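You operate a simulated robot arm through the tools that you are given. There is no shell and no other tool.

Carry out the task below with a simulated robot arm. There is one attempt and no reset: what you move stays moved.

Task
Shut the inlet and fill the oiler to between its two lines.
Fine: inlet first, and leave it shut; use the oil can, spill nothing, put it back and shut the oiler cap. Set down upright: oil can. Where these are worked on the way, their far stop is far enough and under half their travel is too little: oiler cap.

The check looks at the end state, three seconds after you hand in, the way a careful person would. Anything else that was tipped, shoved, dropped, spilled or broken makes it a failure. Lids that push on must go on centred and level and be pressed home; caps that screw on are set level and turned clockwise until they are tight.

Robot
A 7-joint arm with a two-finger parallel gripper, fixed in place. Base frame: the origin is at the foot of the arm, x ahead of it, y to its left, z up. Readings come in m, degrees, newtons and seconds.
With the tool pointing down near the work surface it reaches from about 0.4 to 0.9 m from the base axis. Its first joint turns from -17.0 to 126.0 degrees. Payload 1.57 kg.
The TCP is the grasp point between the finger pads, 0.03 m short of the fingertips. In the tool frame z runs along the fingers and y along their closing line. Largest opening 0.08 m; finger width 0.017, thickness 0.012; the body of the gripper, 0.04 by 0.082 m, starts 0.08 m behind the TCP.
Orientation is told as [roll, pitch, yaw] about the base's x, y, z axes, in that order, counted from this pose: with the fingers straight down and closing along the base's y, the tool's x points along the base's -x, its y along +y and its z along -z.

Tools
- The arm moves only by the tool drive_tool. Its argument "motion" is a list of rows, each a list of 3 entries, a list of its own where there are three numbers: the gripper command, from -1 (fully open) to 1 (shut), values between in proportion, then the shift along the tool's x, y, z in m, then the turn, a rotation vector about the tool's x, y, z in degrees. In form: [[grip, [x, y, z], [ax, ay, az]], ...]. A call has 1 to 20 rows; each row shifts and turns the commanded pose from where the row before left it, along the tool's axes as they then stand. Rows are played at 5 a second. More than 0.05 m and 8.6 degrees between two rows, or a gripper value outside its range, and nothing of the call is played. Where a pose cannot be reached the arm comes as near as it can. A force on the tool above 40 N (or 10 N above the force at the start of the call, whichever is more), or a blocked arm, ends the call early, and 0.2 s more pass. Each finger travels about 0.045 m/s and halts on what it meets, pressing with about 30 N; the grip force reading is that of the motor and also rises with nothing between the fingers. The clock runs only during rows and for 0.2 s after the last one: add rows that do not move to give the fingers time. It gives the time, the measured TCP pose, the force on the tool (base axes), the opening and the grip force at its end, in the units of the frame above (readings bear some noise), with the torque about the TCP (base axes, N m) and any sound that the robot's microphone picked up, and new pictures: "pictures" is both (left out), scene, wrist or none.
- Cameras (640 x 400 px; columns grow to the right, rows downward): "scene" is fixed at [0.2198, 0.4947, 1.8538]; the picture's right is [-0.81, -0.59, 0.00], its down [-0.39, 0.53, -0.75] and it looks along [0.45, -0.61, -0.66] (base axes); focal length 342 px, centre (320, 200). "wrist" rides on the gripper at [0.072, -0.007, -0.122] in the tool frame; the picture's right is [0.09, 1.00, 0.00], its down [-0.84, 0.08, -0.54] and it looks along [-0.54, 0.05, 0.84] (tool axes); focal length 238 px, centre (320, 200). There is no depth. A picture from a camera that has moved, and an enlarged one, comes with that camera's place and axes in the base frame and with its lens. The place of the scene camera against the robot may be out by one fixed shift of up to 0.012 m in any direction.
- slide_trunk(by): slides the trunk up (or, below 0, down) by that many m; the arm rides with it, the base frame stays. It gives what a move gives, with no picture.
- close_up(camera, box): a new picture of the part [left, top, right, bottom] of that camera's present view, enlarged. No time passes.
- hand_in(): hands the job in; it is judged then, once.

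Places have to be worked out from the pictures, the camera data and where the tool is seen. Open the gripper and draw the arm clear of the work before you hand the job in, unless the task says otherwise.

The tools are called after "Call:" as a command line: name --argument value ..., lists and objects as JSON in quotes. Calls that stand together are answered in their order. drive_tool: Moves the arm, as the interface text tells. Its arguments: {"type":"object","properties":{"motion":{"type":"array","items":{"type":"array"}},"pictures":{"type":"string","enum":["both","scene","wrist","none"]}},"required":["motion"]} The other tools are called the same way: slide_trunk (by) slides the trunk up or down; close_up (camera, box) takes an enlarged picture of a part of a camera's view; hand_in () hands the job in.

At the start:

```text
time: 0.0
eef_pos: [0.5125, -0.026, 1.3779]
tcp_rot: [-0.1, 0.0, 0.0]
contact_force: [1.0, -0.5, -0.1]
moment: [-0.01, 0.03, 0.04]
gripper_width: 0.0799
grasp_force: 0.0
trunk travel left (down, up): [-0.7, 0.09]
```

scene: 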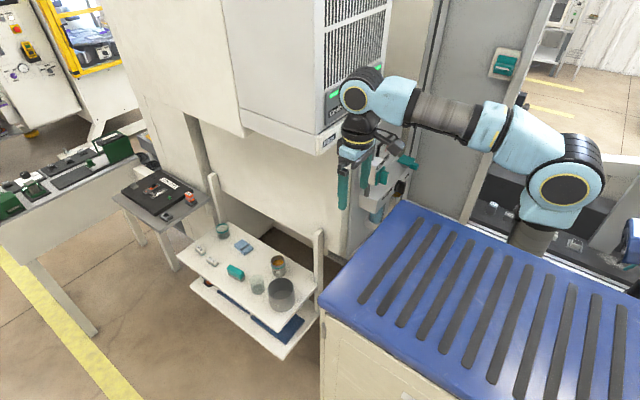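
wrist: 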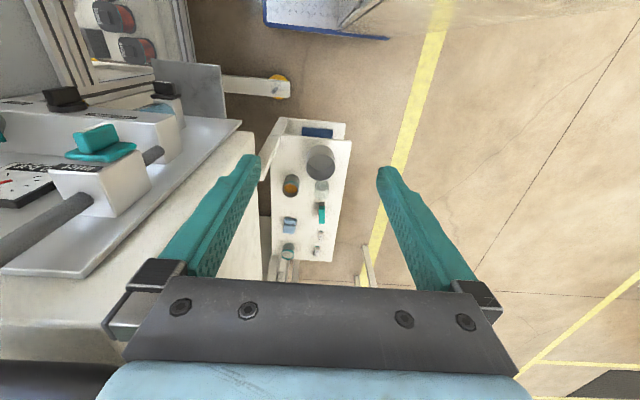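

I start by looking closely at the scene and wrist views to identify the inlet valve, oiler, and oil can.

Call:
close_up --camera "scene" --box '[320, 100, 480, 240]'

Call:
close_up --camera "scene" --box '[170, 200, 340, 340]'

Call:
close_up --camera "wrist" --box '[0, 60, 260, 300]'

Call:
close_up --camera "wrist" --box '[240, 100, 400, 300]'

Call:
close_up --camera "scene" --box '[100, 150, 240, 260]'

```text
2.86 times, centred on (400, 170) of scene
camera zoom: at [0.2198, 0.4947, 1.8538], right [-0.81, -0.59, 0.0], down [-0.39, 0.53, -0.75], along [0.45, -0.61, -0.66], focal length 978 px, centre (91, 286)
```

zoom: 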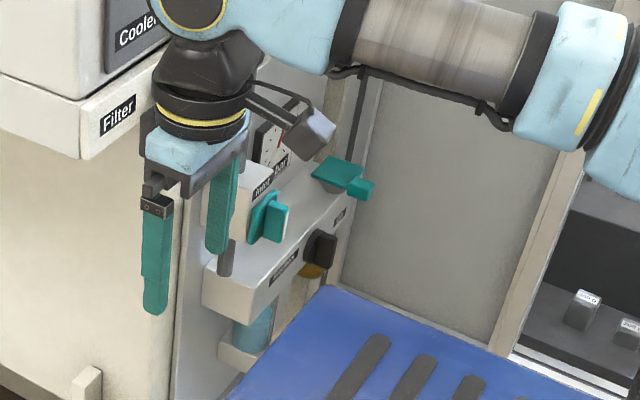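

```text
2.86 times, centred on (255, 270) of scene
camera zoom: at [0.2198, 0.4947, 1.8538], right [-0.81, -0.59, 0.0], down [-0.39, 0.53, -0.75], along [0.45, -0.61, -0.66], focal length 978 px, centre (506, 0)
```

zoom: 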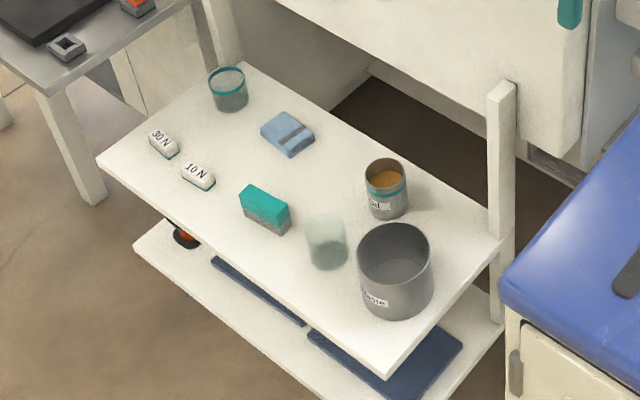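

```text
1.67 times, centred on (130, 180) of wrist
camera zoom: at [0.4387, -0.0329, 1.499], right [-0.09, 1.0, 0.0], down [0.84, 0.08, 0.54], along [0.54, 0.05, -0.84], focal length 397 px, centre (637, 233)
```

zoom: 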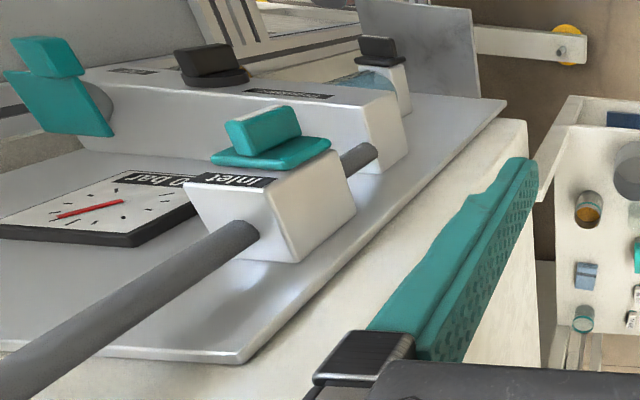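

```text
2.00 times, centred on (320, 200) of wrist
camera zoom: at [0.4387, -0.0329, 1.499], right [-0.09, 1.0, 0.0], down [0.84, 0.08, 0.54], along [0.54, 0.05, -0.84], focal length 477 px, centre (320, 200)
```

zoom: 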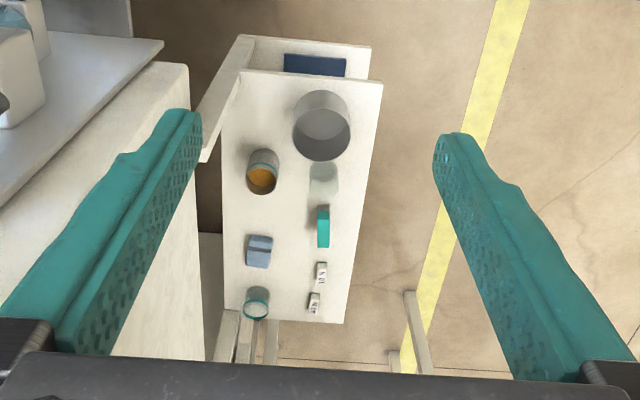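

```text
3.64 times, centred on (170, 205) of scene
camera zoom: at [0.2198, 0.4947, 1.8538], right [-0.81, -0.59, 0.0], down [-0.39, 0.53, -0.75], along [0.45, -0.61, -0.66], focal length 1245 px, centre (866, 182)
```

zoom: 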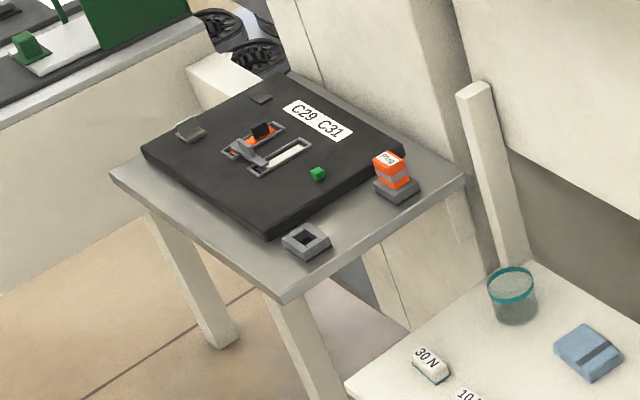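

The panel with the inlet faces the robot (−x) and the trolley with the oil can stands lower. I zoom more on both views to read labels.

Call:
close_up --camera "scene" --box '[360, 130, 430, 174]'

Call:
close_up --camera "scene" --box '[360, 170, 430, 230]'

Call:
close_up --camera "wrist" --box '[0, 60, 130, 140]'

Call:
close_up --camera "wrist" --box '[90, 0, 230, 130]'

Call:
close_up --camera "scene" --box '[230, 250, 310, 320]'

Call:
close_up --camera "scene" --box '[480, 30, 540, 90]'

```text
9.09 times, centred on (395, 152) of scene
camera zoom: at [0.2198, 0.4947, 1.8538], right [-0.81, -0.59, 0.0], down [-0.39, 0.53, -0.75], along [0.45, -0.61, -0.66], focal length 3112 px, centre (-362, 636)
```

zoom: 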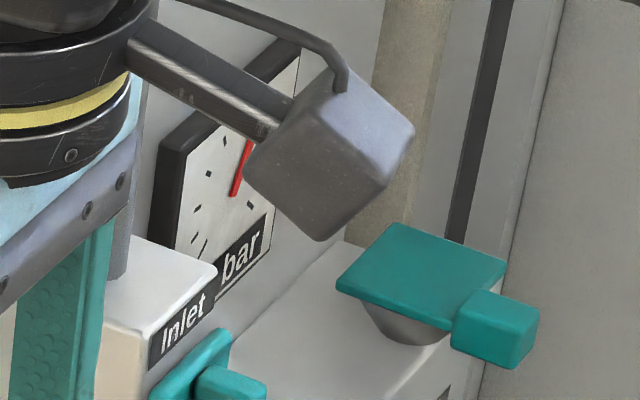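

```text
6.67 times, centred on (395, 200) of scene
camera zoom: at [0.2198, 0.4947, 1.8538], right [-0.81, -0.59, 0.0], down [-0.39, 0.53, -0.75], along [0.45, -0.61, -0.66], focal length 2282 px, centre (-180, 200)
```

zoom: 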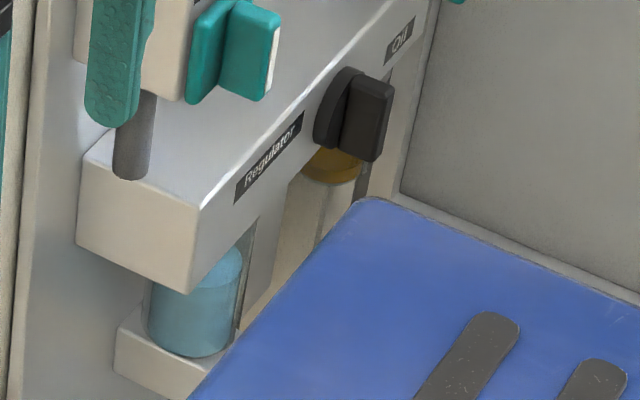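

```text
4.92 times, centred on (65, 100) of wrist
camera zoom: at [0.4387, -0.0329, 1.499], right [-0.09, 1.0, 0.0], down [0.84, 0.08, 0.54], along [0.54, 0.05, -0.84], focal length 1173 px, centre (1575, 692)
```

zoom: 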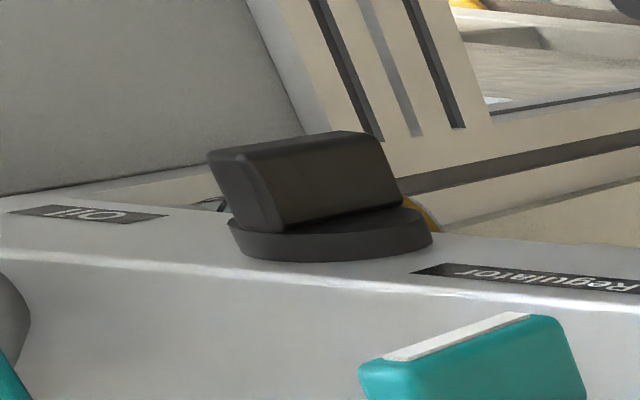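

```text
3.08 times, centred on (160, 65) of wrist
camera zoom: at [0.4387, -0.0329, 1.499], right [-0.09, 1.0, 0.0], down [0.84, 0.08, 0.54], along [0.54, 0.05, -0.84], focal length 733 px, centre (812, 615)
```

zoom: 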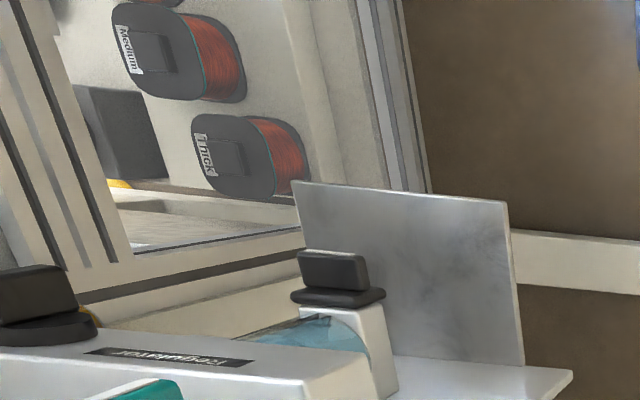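

```text
5.71 times, centred on (270, 285) of scene
camera zoom: at [0.2198, 0.4947, 1.8538], right [-0.81, -0.59, 0.0], down [-0.39, 0.53, -0.75], along [0.45, -0.61, -0.66], focal length 1956 px, centre (606, -286)
```

zoom: 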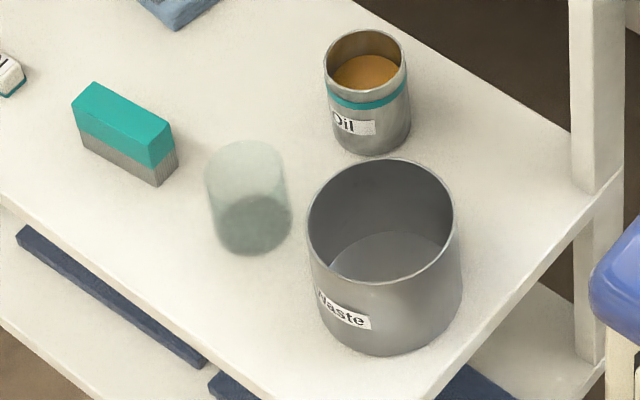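

```text
6.67 times, centred on (510, 60) of scene
camera zoom: at [0.2198, 0.4947, 1.8538], right [-0.81, -0.59, 0.0], down [-0.39, 0.53, -0.75], along [0.45, -0.61, -0.66], focal length 2282 px, centre (-947, 1133)
```

zoom: 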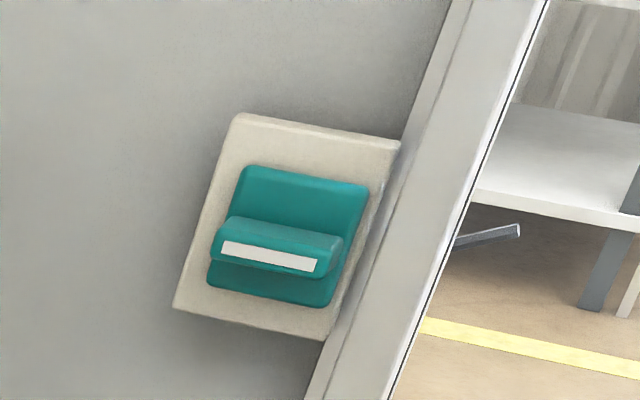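

The panel holds an inlet knob (teal tab), gauge, regulator (black knob) and an oiler with teal flip cap. I pull back and tilt the tool so the wrist camera looks at the panel from the front.

Call:
drive_tool --motion '[[-1, [0.03, -0.02, 0], [0, 0, 0]], [-1, [0.03, -0.02, 0], [0, 0, 0]], [-1, [0.03, -0.02, 0], [0, 0, 0]], [-1, [0, 0, 0], [0, -8, 0]], [-1, [0, 0, 0], [0, -8, 0]], [-1, [0, 0, 0], [0, -8, 0]], [-1, [0, 0, 0], [0, -8, 0]], [-1, [0, 0, 0], [0, -8, 0]], [-1, [0, 0, 0], [0, 0, 0]]]'

```text
time: 2.0
eef_pos: [0.4532, -0.0895, 1.3696]
tcp_rot: [-0.1, -7.5, -0.1]
contact_force: [-0.4, 0.1, -0.2]
moment: [-0.01, -0.02, 0.03]
gripper_width: 0.0801
grasp_force: 0.1
out of reach, approached as far as the arm can: row 4, 5, 6, 7, 8
trunk travel left (down, up): [-0.7, 0.09]
camera wrist: at [0.364, -0.0975, 1.4795], right [-0.09, 1.0, -0.01], down [0.76, 0.08, 0.65], along [0.65, 0.05, -0.76], focal length 238 px, centre (320, 200)
```

scene: 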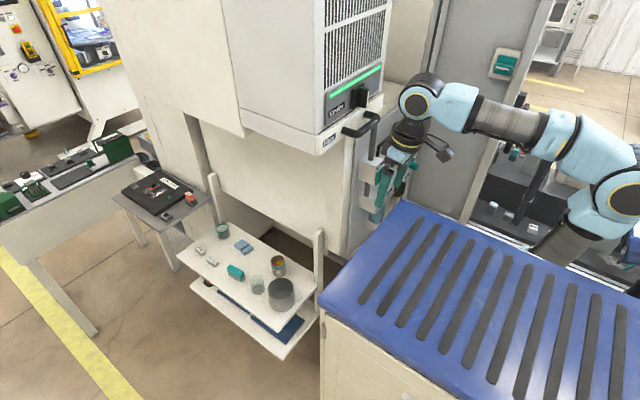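
wrist: 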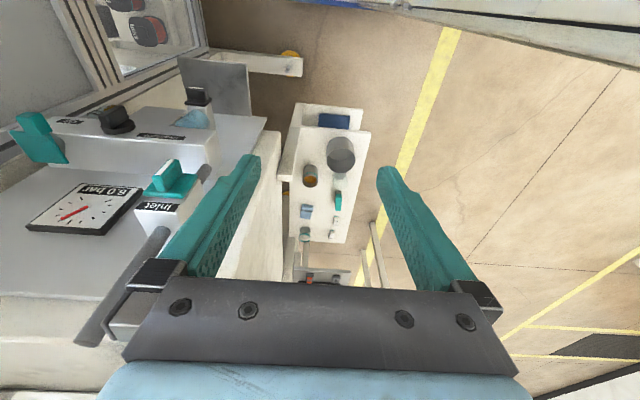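

The arm could not tilt further here. Before repositioning, I check what the blue-striped bench near the arm is and where it lies, using enlarged views.

Call:
close_up --camera "wrist" --box '[320, 0, 640, 200]'

Call:
close_up --camera "wrist" --box '[0, 80, 240, 240]'

Call:
close_up --camera "scene" --box '[380, 50, 640, 300]'

Call:
close_up --camera "scene" --box '[330, 130, 450, 240]'

```text
2.00 times, centred on (480, 100) of wrist
camera zoom: at [0.364, -0.0975, 1.4795], right [-0.09, 1.0, -0.01], down [0.76, 0.08, 0.65], along [0.65, 0.05, -0.76], focal length 477 px, centre (0, 400)
```

zoom: 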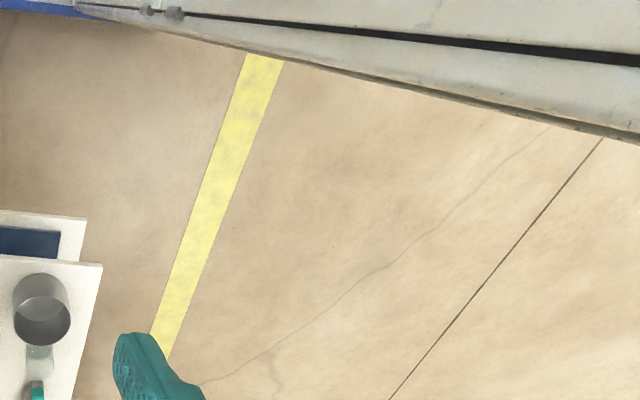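

```text
2.50 times, centred on (120, 160) of wrist
camera zoom: at [0.364, -0.0975, 1.4795], right [-0.09, 1.0, -0.01], down [0.76, 0.08, 0.65], along [0.65, 0.05, -0.76], focal length 596 px, centre (820, 300)
```

zoom: 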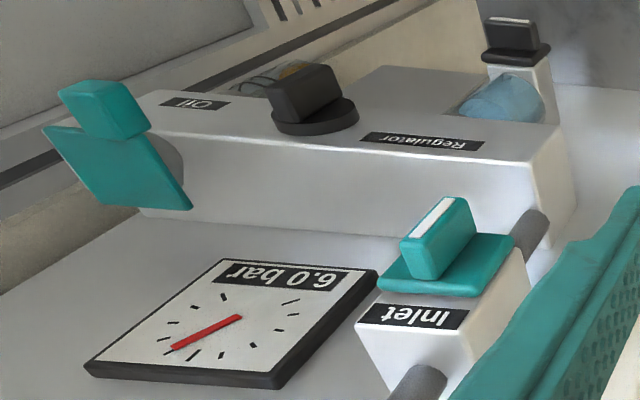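

```text
1.60 times, centred on (510, 175) of scene
camera zoom: at [0.2198, 0.4947, 1.8538], right [-0.81, -0.59, 0.0], down [-0.39, 0.53, -0.75], along [0.45, -0.61, -0.66], focal length 548 px, centre (16, 240)
```

zoom: 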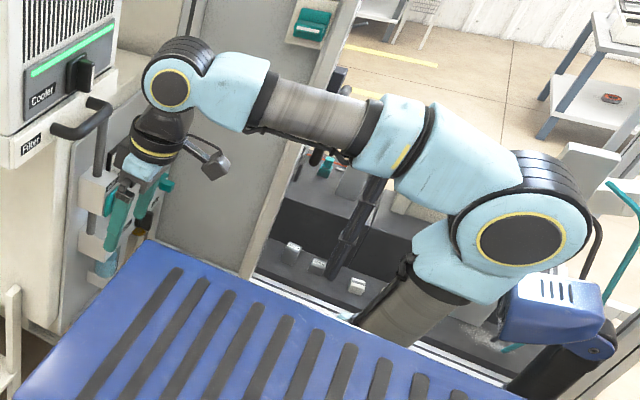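

```text
3.64 times, centred on (390, 185) of scene
camera zoom: at [0.2198, 0.4947, 1.8538], right [-0.81, -0.59, 0.0], down [-0.39, 0.53, -0.75], along [0.45, -0.61, -0.66], focal length 1245 px, centre (66, 254)
```

zoom: 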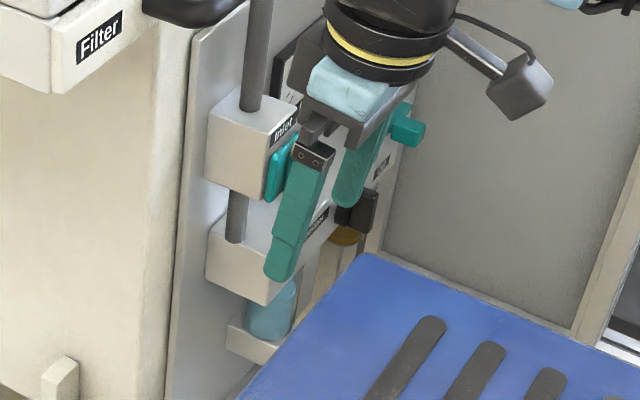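

The gauge reads 6.0 bar and the inlet tab stands along the pipe (open). The tall blue-topped cabinet has its corner near (0.38, 0.05), so I will keep the arm on its −y side; I now lower the trunk a little to gain reach for tilting forward.

Call:
slide_trunk --by -0.1

Call:
close_up --camera "scene" --box '[320, 50, 640, 300]'

```text
time: 3.3
eef_pos: [0.4529, -0.0901, 1.2688]
tcp_rot: [-0.2, -7.5, 0.0]
contact_force: [0.4, 0.5, 0.6]
moment: [-0.02, 0.01, -0.01]
gripper_width: 0.0801
grasp_force: 0.0
trunk travel left (down, up): [-0.6, 0.19]
```

```text
1.60 times, centred on (480, 175) of scene
camera zoom: at [0.2198, 0.4947, 1.8538], right [-0.81, -0.59, 0.0], down [-0.39, 0.53, -0.75], along [0.45, -0.61, -0.66], focal length 548 px, centre (64, 240)
```

zoom: 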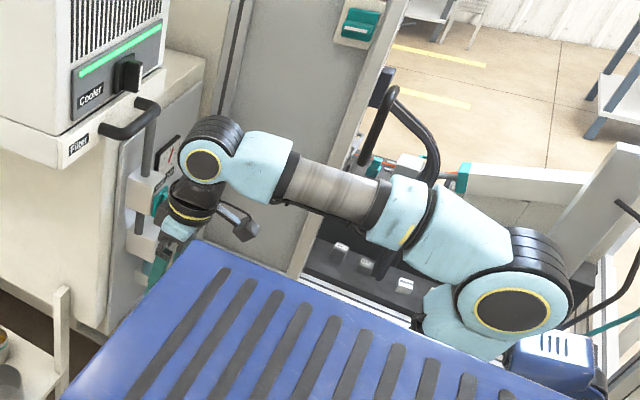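

The blue cabinet is fixed and the arm leans to −y, clear of it. I try the forward tilt again from this lower trunk position.

Call:
drive_tool --motion '[[-1, [0, 0, 0], [0, -8, 0]], [-1, [0, 0, 0], [0, -8, 0]], [-1, [0, 0, 0], [0, -8, 0]], [-1, [0, 0, 0], [0, -8, 0]], [-1, [0, 0, 0], [0, 0, 0]]]'

```text
time: 4.5
eef_pos: [0.4539, -0.0895, 1.2702]
tcp_rot: [0.0, -7.5, 0.0]
contact_force: [0.7, 0.3, 1.3]
moment: [0.05, 0.0, -0.01]
gripper_width: 0.0801
grasp_force: 0.1
out of reach, approached as far as the arm can: row 1, 2, 3, 4
trunk travel left (down, up): [-0.6, 0.19]
camera wrist: at [0.364, -0.0975, 1.3795], right [-0.09, 1.0, -0.01], down [0.76, 0.08, 0.65], along [0.65, 0.05, -0.76], focal length 238 px, centre (320, 200)
```

scene: 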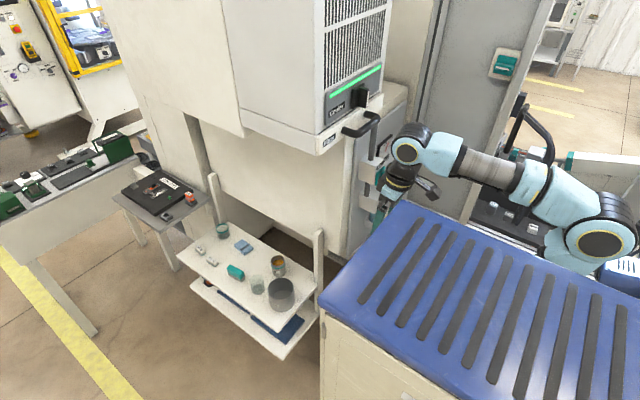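
wrist: 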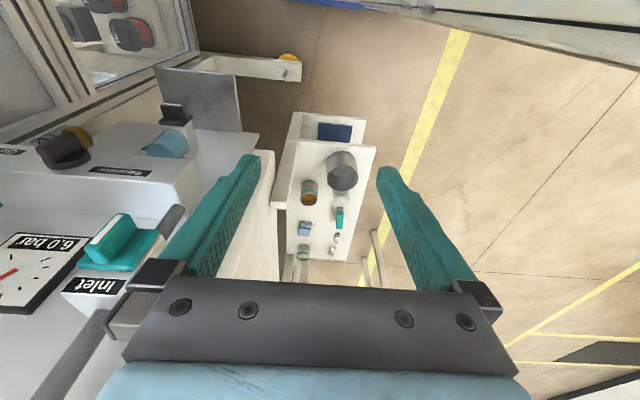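

Same limit as before, so the arm needs more extension. I raise the TCP with the trunk lower and move slightly forward before tilting.

Call:
drive_tool --motion '[[-1, [0, 0, -0.04], [0, 0, 0]], [-1, [0, 0, -0.04], [0, 0, 0]], [-1, [0, 0, -0.04], [0, 0, 0]], [-1, [0, 0, -0.03], [0, 0, 0]], [-1, [0, 0, 0], [0, -8, 0]], [-1, [0, 0, 0], [0, -8, 0]], [-1, [0, 0, 0], [0, -8, 0]], [-1, [0, 0, 0], [0, -8, 0]], [-1, [0, 0, 0], [0, 0, 0]]]'

```text
time: 6.5
eef_pos: [0.4939, -0.0756, 1.4655]
tcp_rot: [-0.1, -39.5, 0.1]
contact_force: [-0.2, 0.2, -0.3]
moment: [-0.02, 0.0, 0.01]
gripper_width: 0.0797
grasp_force: 0.1
out of reach, approached as far as the arm can: row 6, 7, 8
trunk travel left (down, up): [-0.6, 0.19]
camera wrist: at [0.3594, -0.0815, 1.5131], right [-0.07, 1.0, -0.06], down [0.3, 0.08, 0.95], along [0.95, 0.05, -0.31], focal length 238 px, centre (320, 200)
```

scene: 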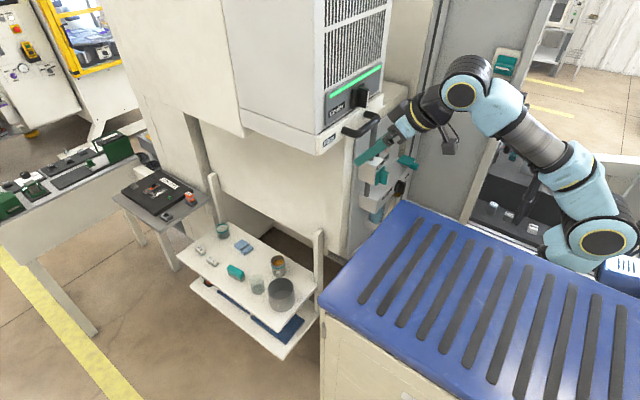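
wrist: 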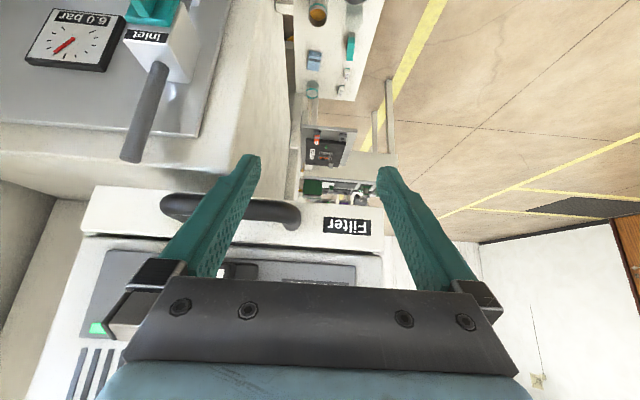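

The tilt works now when the TCP is high relative to the trunk. I lower the trunk 0.25 m so the camera faces the panel straight on.

Call:
slide_trunk --by -0.25

Call:
close_up --camera "wrist" --box '[0, 0, 320, 200]'

Call:
close_up --camera "scene" --box '[320, 50, 640, 300]'

```text
time: 9.1
eef_pos: [0.4937, -0.0741, 1.2143]
tcp_rot: [-0.1, -39.5, 0.1]
contact_force: [0.0, 0.5, 0.8]
moment: [-0.01, 0.01, -0.02]
gripper_width: 0.0802
grasp_force: 0.0
trunk travel left (down, up): [-0.35, 0.44]
```

```text
2.00 times, centred on (160, 100) of wrist
camera zoom: at [0.3593, -0.0815, 1.2631], right [-0.07, 1.0, -0.06], down [0.3, 0.08, 0.95], along [0.95, 0.05, -0.31], focal length 477 px, centre (640, 400)
```

zoom: 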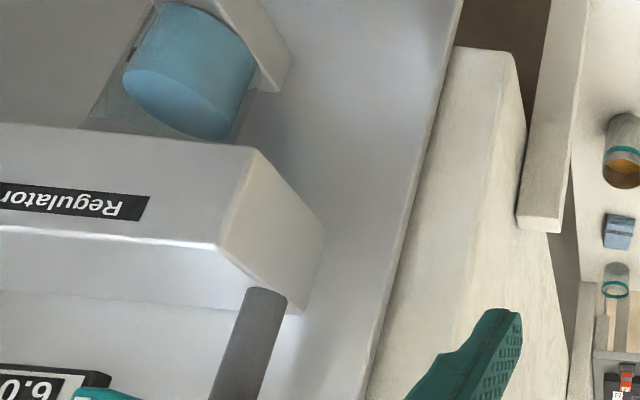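

```text
1.60 times, centred on (480, 175) of scene
camera zoom: at [0.2198, 0.4947, 1.8538], right [-0.81, -0.59, 0.0], down [-0.39, 0.53, -0.75], along [0.45, -0.61, -0.66], focal length 548 px, centre (64, 240)
```

zoom: 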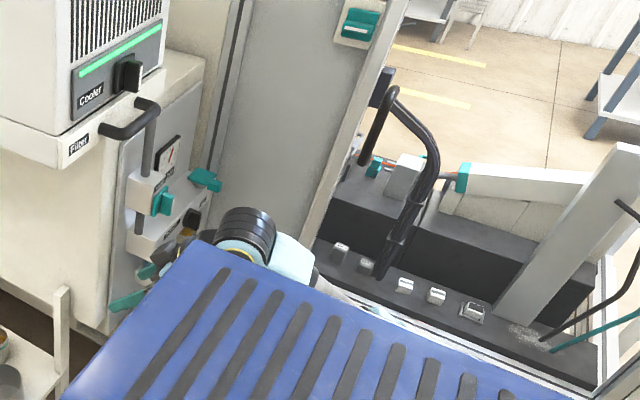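

The panel items are now located: inlet tab ≈ (0.54, −0.27, 1.245), oiler cap ≈ (0.57, −0.49, 1.16). I continue tilting to horizontal while keeping the wrist in place.

Call:
drive_tool --motion '[[-1, [-0.029, 0, 0], [0, -8, 0]], [-1, [-0.029, 0, 0], [0, -8, 0]], [-1, [-0.029, 0, 0], [0, -8, 0]], [-1, [0, 0, 0], [0, 0, 0]]]'

```text
time: 10.1
eef_pos: [0.5558, -0.0726, 1.2822]
tcp_rot: [-0.3, -63.3, 0.1]
contact_force: [0.1, 0.0, -0.6]
moment: [-0.01, -0.01, 0.03]
gripper_width: 0.0801
grasp_force: 0.1
out of reach, approached as far as the arm can: row 2
trunk travel left (down, up): [-0.35, 0.44]
camera wrist: at [0.4129, -0.08, 1.2727], right [-0.04, 1.0, -0.08], down [-0.11, 0.08, 0.99], along [0.99, 0.05, 0.11], focal length 238 px, centre (320, 200)
```

scene: 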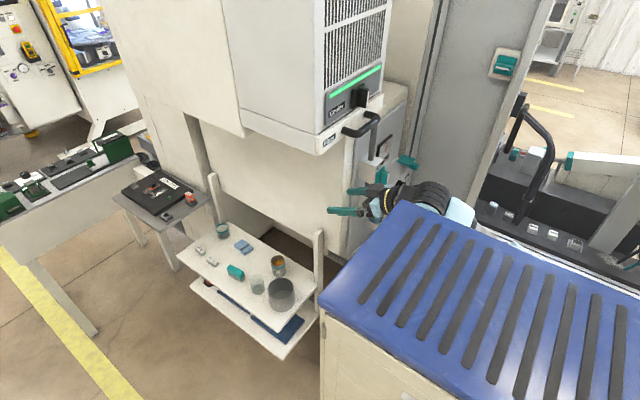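
wrist: 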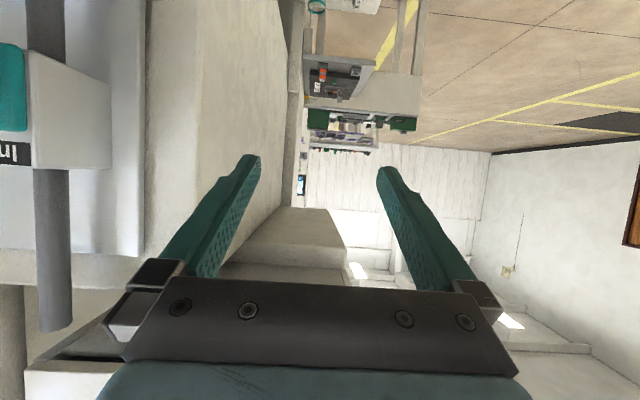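

The front of the panel comes into view. I finish the tilt to horizontal, then lower the trunk.

Call:
drive_tool --motion '[[-1, [-0.029, 0, -0.01], [0, -8, 0]], [-1, [-0.029, 0, -0.02], [0, -8, 0]], [-1, [-0.029, 0, -0.02], [0, -8, 0]], [-1, [-0.01, 0, 0], [0, -2.7, 0]], [-1, [0, 0, 0], [0, 0, 0]]]' --pictures "wrist"

Call:
slide_trunk --by -0.15

```text
time: 11.3
eef_pos: [0.5749, -0.1273, 1.3831]
tcp_rot: [0.5, -85.4, -0.1]
contact_force: [-0.4, 1.2, 0.2]
moment: [-0.01, -0.02, 0.0]
gripper_width: 0.0803
grasp_force: 0.2
out of reach, approached as far as the arm can: row 1, 2, 3
trunk travel left (down, up): [-0.35, 0.44]
camera wrist: at [0.4456, -0.1367, 1.3206], right [-0.02, 1.0, -0.09], down [-0.47, 0.07, 0.88], along [0.88, 0.06, 0.47], focal length 238 px, centre (320, 200)
```

wrist: 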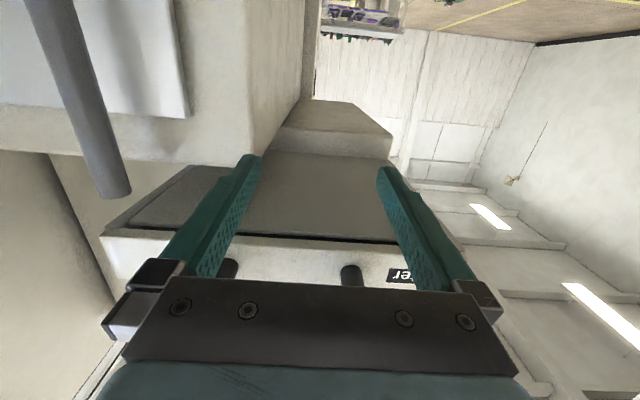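

```text
time: 13.1
eef_pos: [0.5748, -0.1283, 1.2326]
tcp_rot: [0.7, -85.3, -0.1]
contact_force: [0.5, -0.1, -0.1]
moment: [-0.03, -0.03, 0.0]
gripper_width: 0.08
grasp_force: 0.1
trunk travel left (down, up): [-0.2, 0.59]
```

Now at height of the inlet beside it; I look at the panel from here.

Call:
close_up --camera "wrist" --box '[0, 0, 320, 200]'

Call:
close_up --camera "scene" --box '[320, 100, 480, 240]'

```text
2.00 times, centred on (160, 100) of wrist
camera zoom: at [0.4456, -0.1367, 1.1704], right [-0.02, 1.0, -0.09], down [-0.47, 0.07, 0.88], along [0.88, 0.06, 0.47], focal length 477 px, centre (640, 400)
```

zoom: 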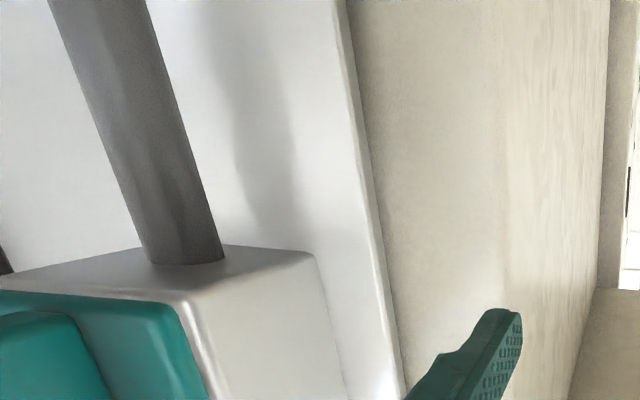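

```text
2.86 times, centred on (400, 170) of scene
camera zoom: at [0.2198, 0.4947, 1.8538], right [-0.81, -0.59, 0.0], down [-0.39, 0.53, -0.75], along [0.45, -0.61, -0.66], focal length 978 px, centre (91, 286)
```

zoom: 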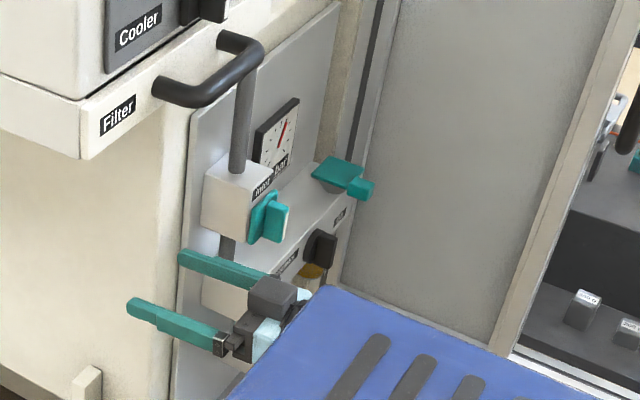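

I retreat along −x and shift to −y to get in front of the inlet knob.

Call:
drive_tool --motion '[[-1, [0, 0, -0.03], [0, 0, 0]], [-1, [0, 0, -0.03], [0, 0, 0]], [-1, [0, 0, -0.03], [0, 0, 0]], [-1, [0, -0.02, -0.02], [0, -2, 0]], [-1, [0, -0.03, 0], [0, -2.5, 0]], [-1, [0, -0.03, 0], [0, 0, 0]], [-1, [0, -0.03, 0], [0, 0, 0]], [-1, [0, -0.03, 0], [0, 0, 0]], [-1, [0, 0, 0], [0, 0, 0]]]'

```text
time: 14.5
eef_pos: [0.5604, -0.2075, 1.2524]
tcp_rot: [15.8, -89.6, -13.7]
contact_force: [-13.6, 30.1, -8.7]
moment: [0.14, -0.02, -0.32]
gripper_width: 0.0535
grasp_force: 0.0
out of reach, approached as far as the arm can: row 1, 2, 3, 4
trunk travel left (down, up): [-0.2, 0.59]
stopped in row 7: the force on the tool passed its limit at 49 N (the readings are from after the stop); the commanded pose is now the measured one
camera wrist: at [0.4381, -0.2193, 1.1799], right [-0.04, 1.0, -0.09], down [-0.54, 0.06, 0.84], along [0.84, 0.08, 0.53], focal length 238 px, centre (320, 200)
```

scene: 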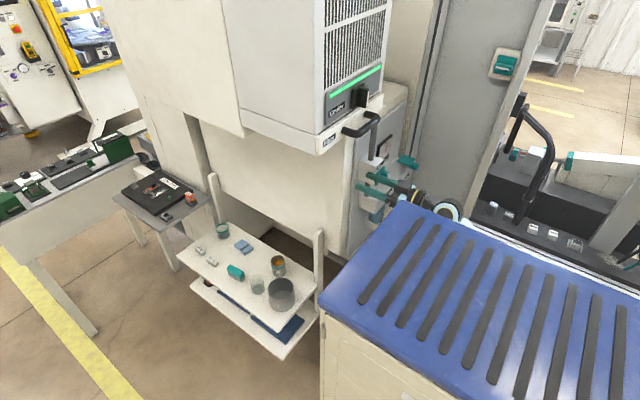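
wrist: 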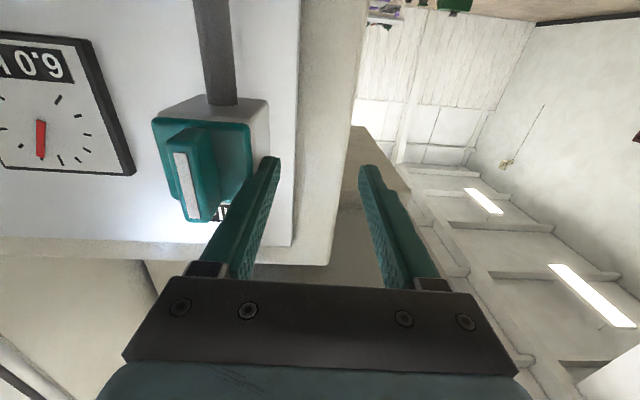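

The finger touched the side of the inlet block because the retreat was out of reach. I back off to +y, then lower the trunk while raising the TCP to gain room to retreat.

Call:
drive_tool --motion '[[-1, [0, 0.02, 0], [0, 0, 0]], [-1, [0, 0.02, 0], [0, 0, 0]], [-1, [0, 0.02, 0], [0, 0, 0]], [-1, [0, 0, 0], [0, 0, 0]]]' --pictures "wrist"

```text
time: 15.5
eef_pos: [0.5683, -0.1561, 1.2529]
tcp_rot: [22.5, -89.5, -21.0]
contact_force: [0.3, 0.7, 0.4]
moment: [-0.02, -0.03, 0.03]
gripper_width: 0.0803
grasp_force: 0.1
out of reach, approached as far as the arm can: row 2
trunk travel left (down, up): [-0.2, 0.59]
camera wrist: at [0.4448, -0.1666, 1.1816], right [-0.03, 1.0, -0.09], down [-0.54, 0.06, 0.84], along [0.84, 0.07, 0.53], focal length 238 px, centre (320, 200)
```

wrist: 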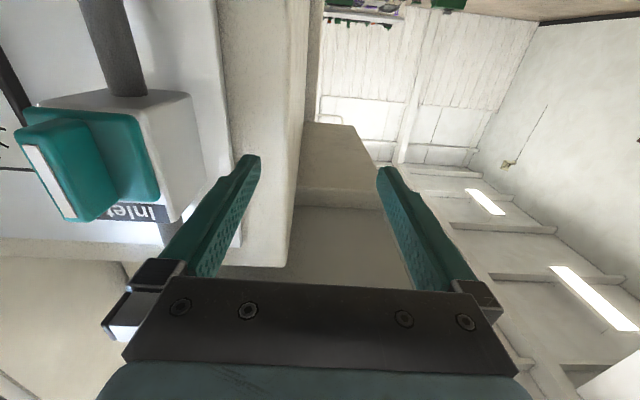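

Clear again. I raise the TCP (relative to the trunk) and retry retreating along −x.

Call:
drive_tool --motion '[[-1, [-0.04, 0, 0], [0, 0, 0]], [-1, [-0.04, 0, 0], [0, 0, 0]], [-1, [-0.03, 0, 0], [0, 0, 0]], [-1, [0, 0, -0.03], [0, 0, 0]], [-1, [0, 0, -0.03], [0, 0, 0]], [-1, [0, 0, -0.03], [0, 0, 0]], [-1, [0, 0, 0], [0, 0, 0]]]' --pictures "scene"

```text
time: 17.1
eef_pos: [0.4793, -0.1585, 1.364]
tcp_rot: [22.0, -89.6, -20.6]
contact_force: [0.6, 0.8, 0.2]
moment: [-0.02, 0.01, 0.03]
gripper_width: 0.0799
grasp_force: 0.1
trunk travel left (down, up): [-0.2, 0.59]
```

scene: 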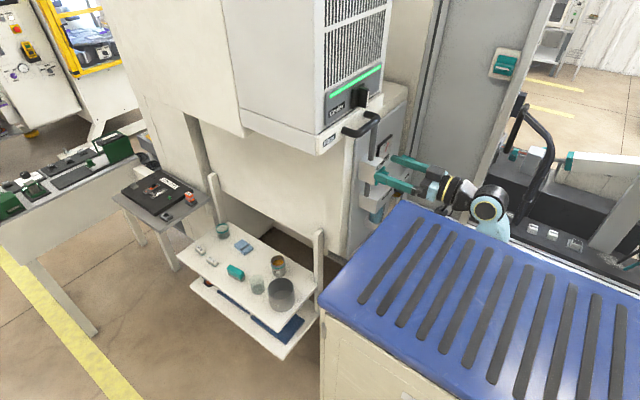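

No reach problem now. I retreat another 3 cm, and then lower the trunk 0.12 m so the TCP is at knob height.

Call:
drive_tool --motion '[[-1, [0, 0, -0.03], [0, 0, 0]], [-1, [0, 0, 0], [0, 0, 0]]]' --pictures "none"

Call:
slide_trunk --by -0.12

Call:
close_up --camera "wrist" --box '[0, 0, 640, 400]'

```text
time: 17.7
eef_pos: [0.4485, -0.1598, 1.3641]
tcp_rot: [20.3, -89.6, -18.8]
contact_force: [-0.3, 0.4, -0.6]
moment: [-0.02, 0.02, 0.01]
gripper_width: 0.08
grasp_force: 0.0
trunk travel left (down, up): [-0.2, 0.59]
```

```text
time: 19.2
eef_pos: [0.4488, -0.159, 1.2452]
tcp_rot: [21.4, -89.5, -19.9]
contact_force: [0.7, 0.3, 0.5]
moment: [0.02, -0.03, 0.01]
gripper_width: 0.0801
grasp_force: 0.1
trunk travel left (down, up): [-0.08, 0.71]
```

```text
1.00 times, centred on (320, 200) of wrist (not enlarged: the box is as wide or as high as the picture)
camera zoom: at [0.3248, -0.1707, 1.1719], right [-0.03, 1.0, -0.09], down [-0.54, 0.06, 0.84], along [0.84, 0.07, 0.53], focal length 238 px, centre (320, 200)
```

zoom: 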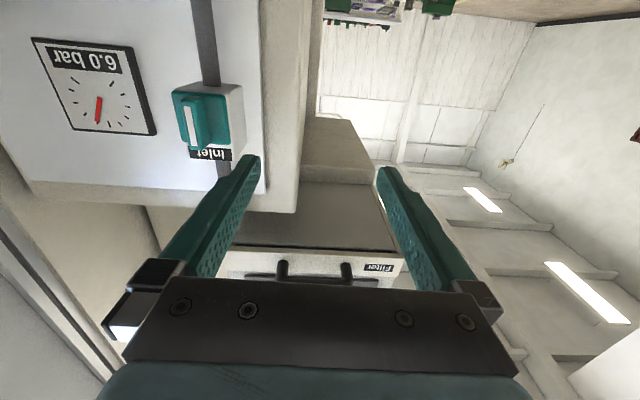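

From two views the tab's front is at about (0.534, −0.271, 1.236). I move across to line up in front of it with the tips still short of it.

Call:
drive_tool --motion '[[-1, [0.0, -0.03, 0], [1.5, 0, 0]], [-1, [0.0, -0.03, 0], [0, 0, 0]], [-1, [0.01, -0.03, 0], [0, 0, 0]], [-1, [0, -0.022, 0], [0, 0, 0]], [-1, [0, 0, 0], [0, 0, 0]]]'

```text
time: 20.4
eef_pos: [0.4491, -0.2716, 1.2334]
tcp_rot: [16.0, -89.7, -16.0]
contact_force: [-0.1, 0.5, -1.2]
moment: [0.03, -0.01, 0.0]
gripper_width: 0.0799
grasp_force: 0.1
trunk travel left (down, up): [-0.08, 0.71]
camera wrist: at [0.3244, -0.2795, 1.1616], right [0.0, 1.0, -0.09], down [-0.54, 0.08, 0.84], along [0.84, 0.05, 0.53], focal length 238 px, centre (320, 200)
```

scene: 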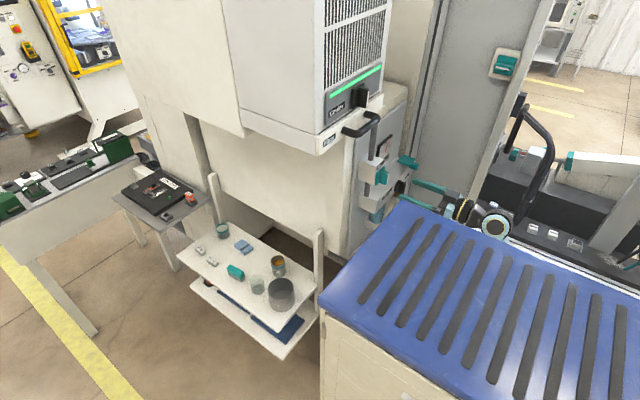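
wrist: 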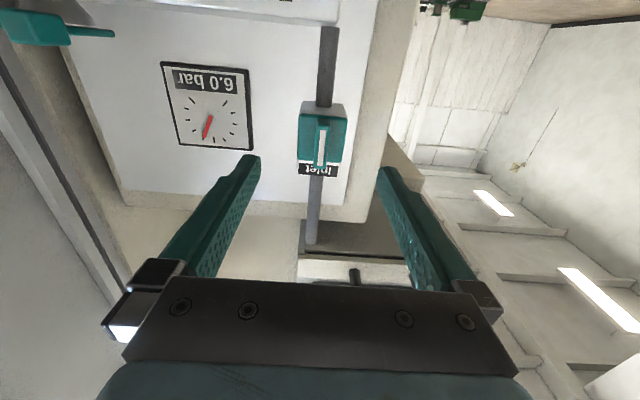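

Well aligned with the tab. I zoom to check tab geometry and the cap from this side.

Call:
close_up --camera "wrist" --box '[260, 80, 380, 190]'

Call:
close_up --camera "wrist" --box '[0, 0, 160, 100]'

```text
3.64 times, centred on (320, 135) of wrist
camera zoom: at [0.3244, -0.2795, 1.1616], right [0.0, 1.0, -0.09], down [-0.54, 0.08, 0.84], along [0.84, 0.05, 0.53], focal length 867 px, centre (320, 436)
```

zoom: 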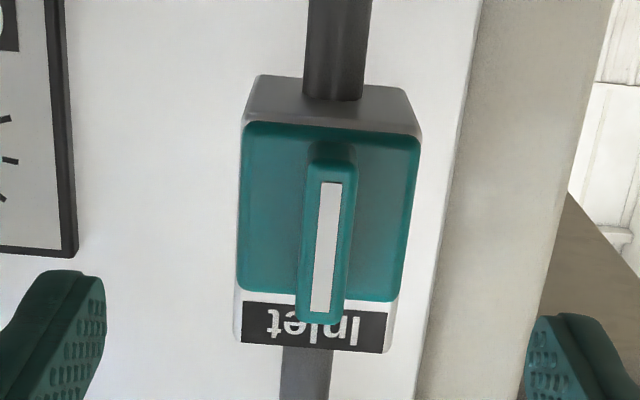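

```text
4.00 times, centred on (80, 50) of wrist
camera zoom: at [0.3244, -0.2795, 1.1616], right [0.0, 1.0, -0.09], down [-0.54, 0.08, 0.84], along [0.84, 0.05, 0.53], focal length 953 px, centre (1280, 800)
```

zoom: 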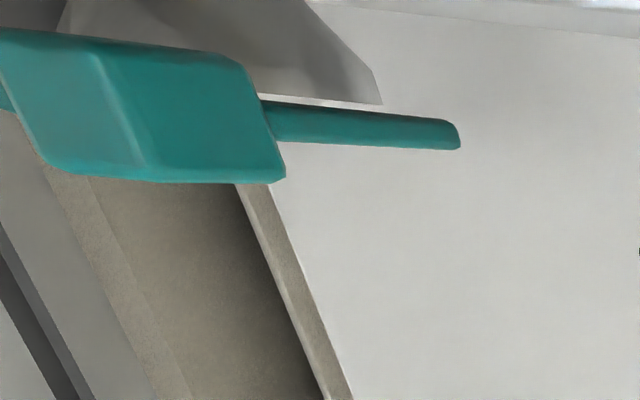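

Tab is vertical, about 1.5 cm thick. I advance with half-open fingers to overlap the tab by ~1.8 cm and close on it.

Call:
drive_tool --motion '[[0, [0, 0, 0.025], [0, 0, 0]], [0, [0, 0, 0.025], [0, 0, 0]], [0, [0, 0, 0.021], [0, 0, 0]], [0, [0, 0, 0], [0, 0, 0]], [1, [0, 0, 0], [0, 0, 0]], [1, [0, 0, 0], [0, 0, 0]], [1, [0, 0, 0], [0, 0, 0]], [1, [0, 0, 0], [0, 0, 0]]]'

```text
time: 22.2
eef_pos: [0.5195, -0.27, 1.2331]
tcp_rot: [13.9, -89.7, -13.9]
contact_force: [-0.8, 13.9, -5.8]
moment: [-0.19, -0.09, 0.22]
gripper_width: 0.0126
grasp_force: 29.9
trunk travel left (down, up): [-0.08, 0.71]
camera wrist: at [0.3958, -0.2778, 1.1602], right [0.0, 1.0, -0.09], down [-0.54, 0.07, 0.84], along [0.84, 0.05, 0.53], focal length 238 px, centre (320, 200)
```

scene: 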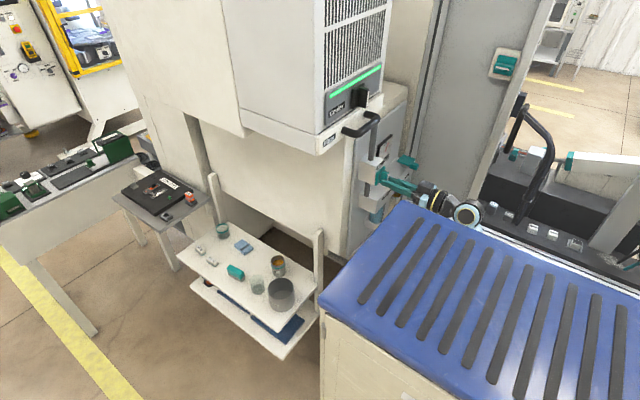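
wrist: 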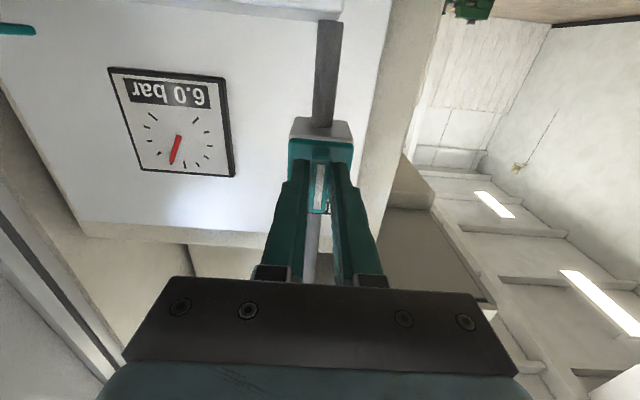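

Gripped at 12.6 mm. I turn clockwise (seen from the front) by 16° first and check the resistance.

Call:
drive_tool --motion '[[1, [0, 0.002, 0], [0, 0, 0]], [1, [0, 0, 0], [0, 0, 8]], [1, [0, 0, 0], [0, 0, 8]], [1, [0, 0, 0], [0, 0, 0]]]' --pictures "wrist"

```text
time: 23.2
eef_pos: [0.5193, -0.2699, 1.2332]
tcp_rot: [88.8, -73.7, -88.9]
contact_force: [-2.5, 7.9, -1.1]
moment: [-0.89, 0.22, 0.38]
gripper_width: 0.0177
grasp_force: 32.6
trunk travel left (down, up): [-0.08, 0.71]
camera wrist: at [0.396, -0.257, 1.1619], right [0.0, 0.98, 0.19], down [-0.54, -0.16, 0.83], along [0.84, -0.1, 0.53], focal length 238 px, centre (320, 200)
```

wrist: 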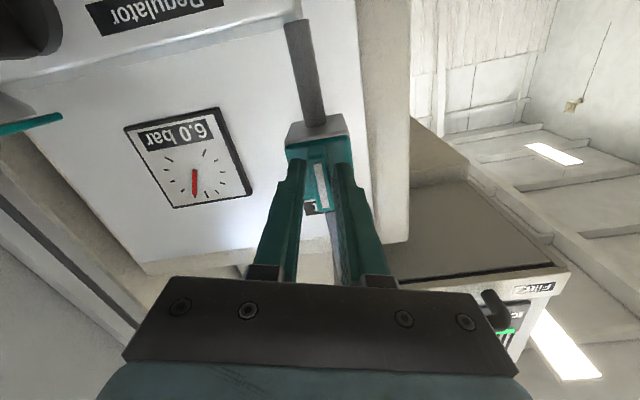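

The tab stays parallel with the pipe and the fingers were spread, so clockwise is against its stop. I turn back and try counter-clockwise.

Call:
drive_tool --motion '[[1, [0, 0, 0], [0, 0, -8]], [1, [0, 0, 0], [0, 0, -8]], [1, [0, 0, 0], [0, 0, -8]], [1, [0, 0, 0], [0, 0, -8]], [1, [0, 0, 0], [0, 0, 0]]]' --pictures "wrist"

```text
time: 24.4
eef_pos: [0.5196, -0.2712, 1.2339]
tcp_rot: [-89.0, -74.1, 88.8]
contact_force: [-0.7, -10.4, 13.9]
moment: [0.1, 0.28, -0.17]
gripper_width: 0.0127
grasp_force: 29.5
trunk travel left (down, up): [-0.08, 0.71]
camera wrist: at [0.3961, -0.2983, 1.166], right [0.0, 0.93, -0.36], down [-0.54, 0.31, 0.79], along [0.84, 0.19, 0.5], focal length 238 px, centre (320, 200)
```

wrist: 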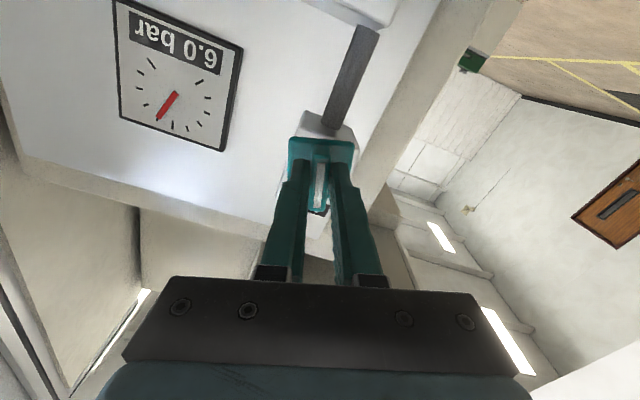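

The knob turns counter-clockwise freely. I continue toward 90°.

Call:
drive_tool --motion '[[1, [0, 0, 0], [0, 0, -8]], [1, [0, 0, 0], [0, 0, -8]], [1, [0, 0, 0], [0, 0, -8]], [1, [0, 0, 0], [0, 0, -8]], [1, [0, 0, 0], [0, 0, -8]], [1, [0, 0, 0], [0, 0, -8]], [1, [0, 0, 0], [0, 0, 0]]]' --pictures "wrist"

```text
time: 25.1
eef_pos: [0.5193, -0.2732, 1.2344]
tcp_rot: [-90.1, -55.7, 89.6]
contact_force: [0.9, -8.6, 9.7]
moment: [0.12, 0.36, -0.14]
gripper_width: 0.0127
grasp_force: 30.2
trunk travel left (down, up): [-0.08, 0.71]
stopped in row 3: the force on the tool passed its limit at 42 N (the readings are from after the stop); the commanded pose is now the measured one
camera wrist: at [0.3961, -0.3191, 1.1777], right [0.01, 0.77, -0.64], down [-0.54, 0.54, 0.65], along [0.84, 0.34, 0.42], focal length 238 px, centre (320, 200)
```

wrist: 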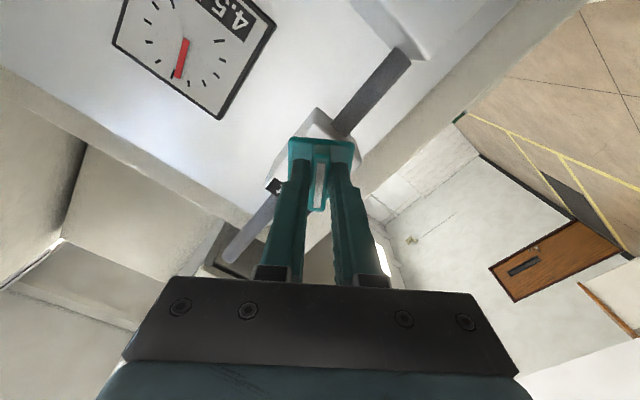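

Pressure is already dropping (4.5 bar). The side force shows the turning axis lies about 1 cm toward the tool's −x from my grip centre, so I relieve it and continue turning about that axis.

Call:
drive_tool --motion '[[1, [0, -0.002, 0], [0, 0, 0]], [1, [0, -0.0014, 0], [0, 0, -7]], [1, [0, -0.0014, 0], [0, 0, -7]], [1, [0, -0.0014, 0], [0, 0, -7]], [1, [0, 0, 0], [0, 0, 0]]]' --pictures "none"

```text
time: 26.3
eef_pos: [0.5203, -0.2756, 1.2362]
tcp_rot: [-89.3, -34.6, 89.5]
contact_force: [-7.2, 3.1, -14.0]
moment: [-0.11, -0.21, 0.39]
gripper_width: 0.0127
grasp_force: 29.4
trunk travel left (down, up): [-0.08, 0.71]
stopped in row 5: the force on the tool passed its limit at 41 N (the readings are from after the stop); the commanded pose is now the measured one
```

Slightly over-compensated. I relieve the side force and continue with smaller offsets.

Call:
drive_tool --motion '[[1, [0, 0.0015, 0], [0, 0, 0]], [1, [0, -0.0005, 0], [0, 0, -6]], [1, [0, -0.0005, 0], [0, 0, -6]], [1, [0, 0, 0], [0, 0, 0]]]' --pictures "wrist"

```text
time: 27.3
eef_pos: [0.52, -0.2742, 1.238]
tcp_rot: [-89.7, -22.5, 89.6]
contact_force: [8.0, -6.2, 18.8]
moment: [0.12, -0.19, -0.98]
gripper_width: 0.0128
grasp_force: 29.6
trunk travel left (down, up): [-0.08, 0.71]
camera wrist: at [0.3961, -0.3452, 1.2157], right [0.0, 0.3, -0.96], down [-0.54, 0.81, 0.25], along [0.84, 0.51, 0.16], focal length 238 px, centre (320, 200)
```

wrist: 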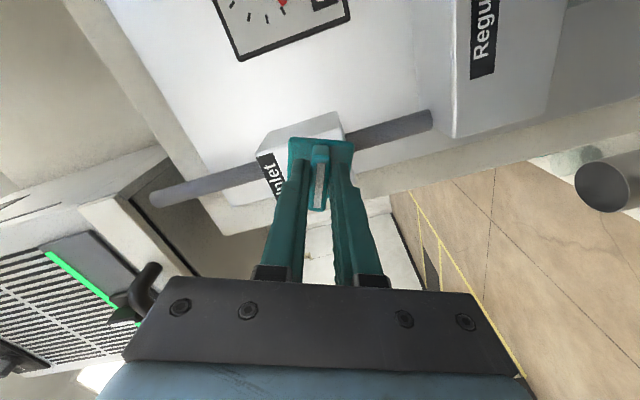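

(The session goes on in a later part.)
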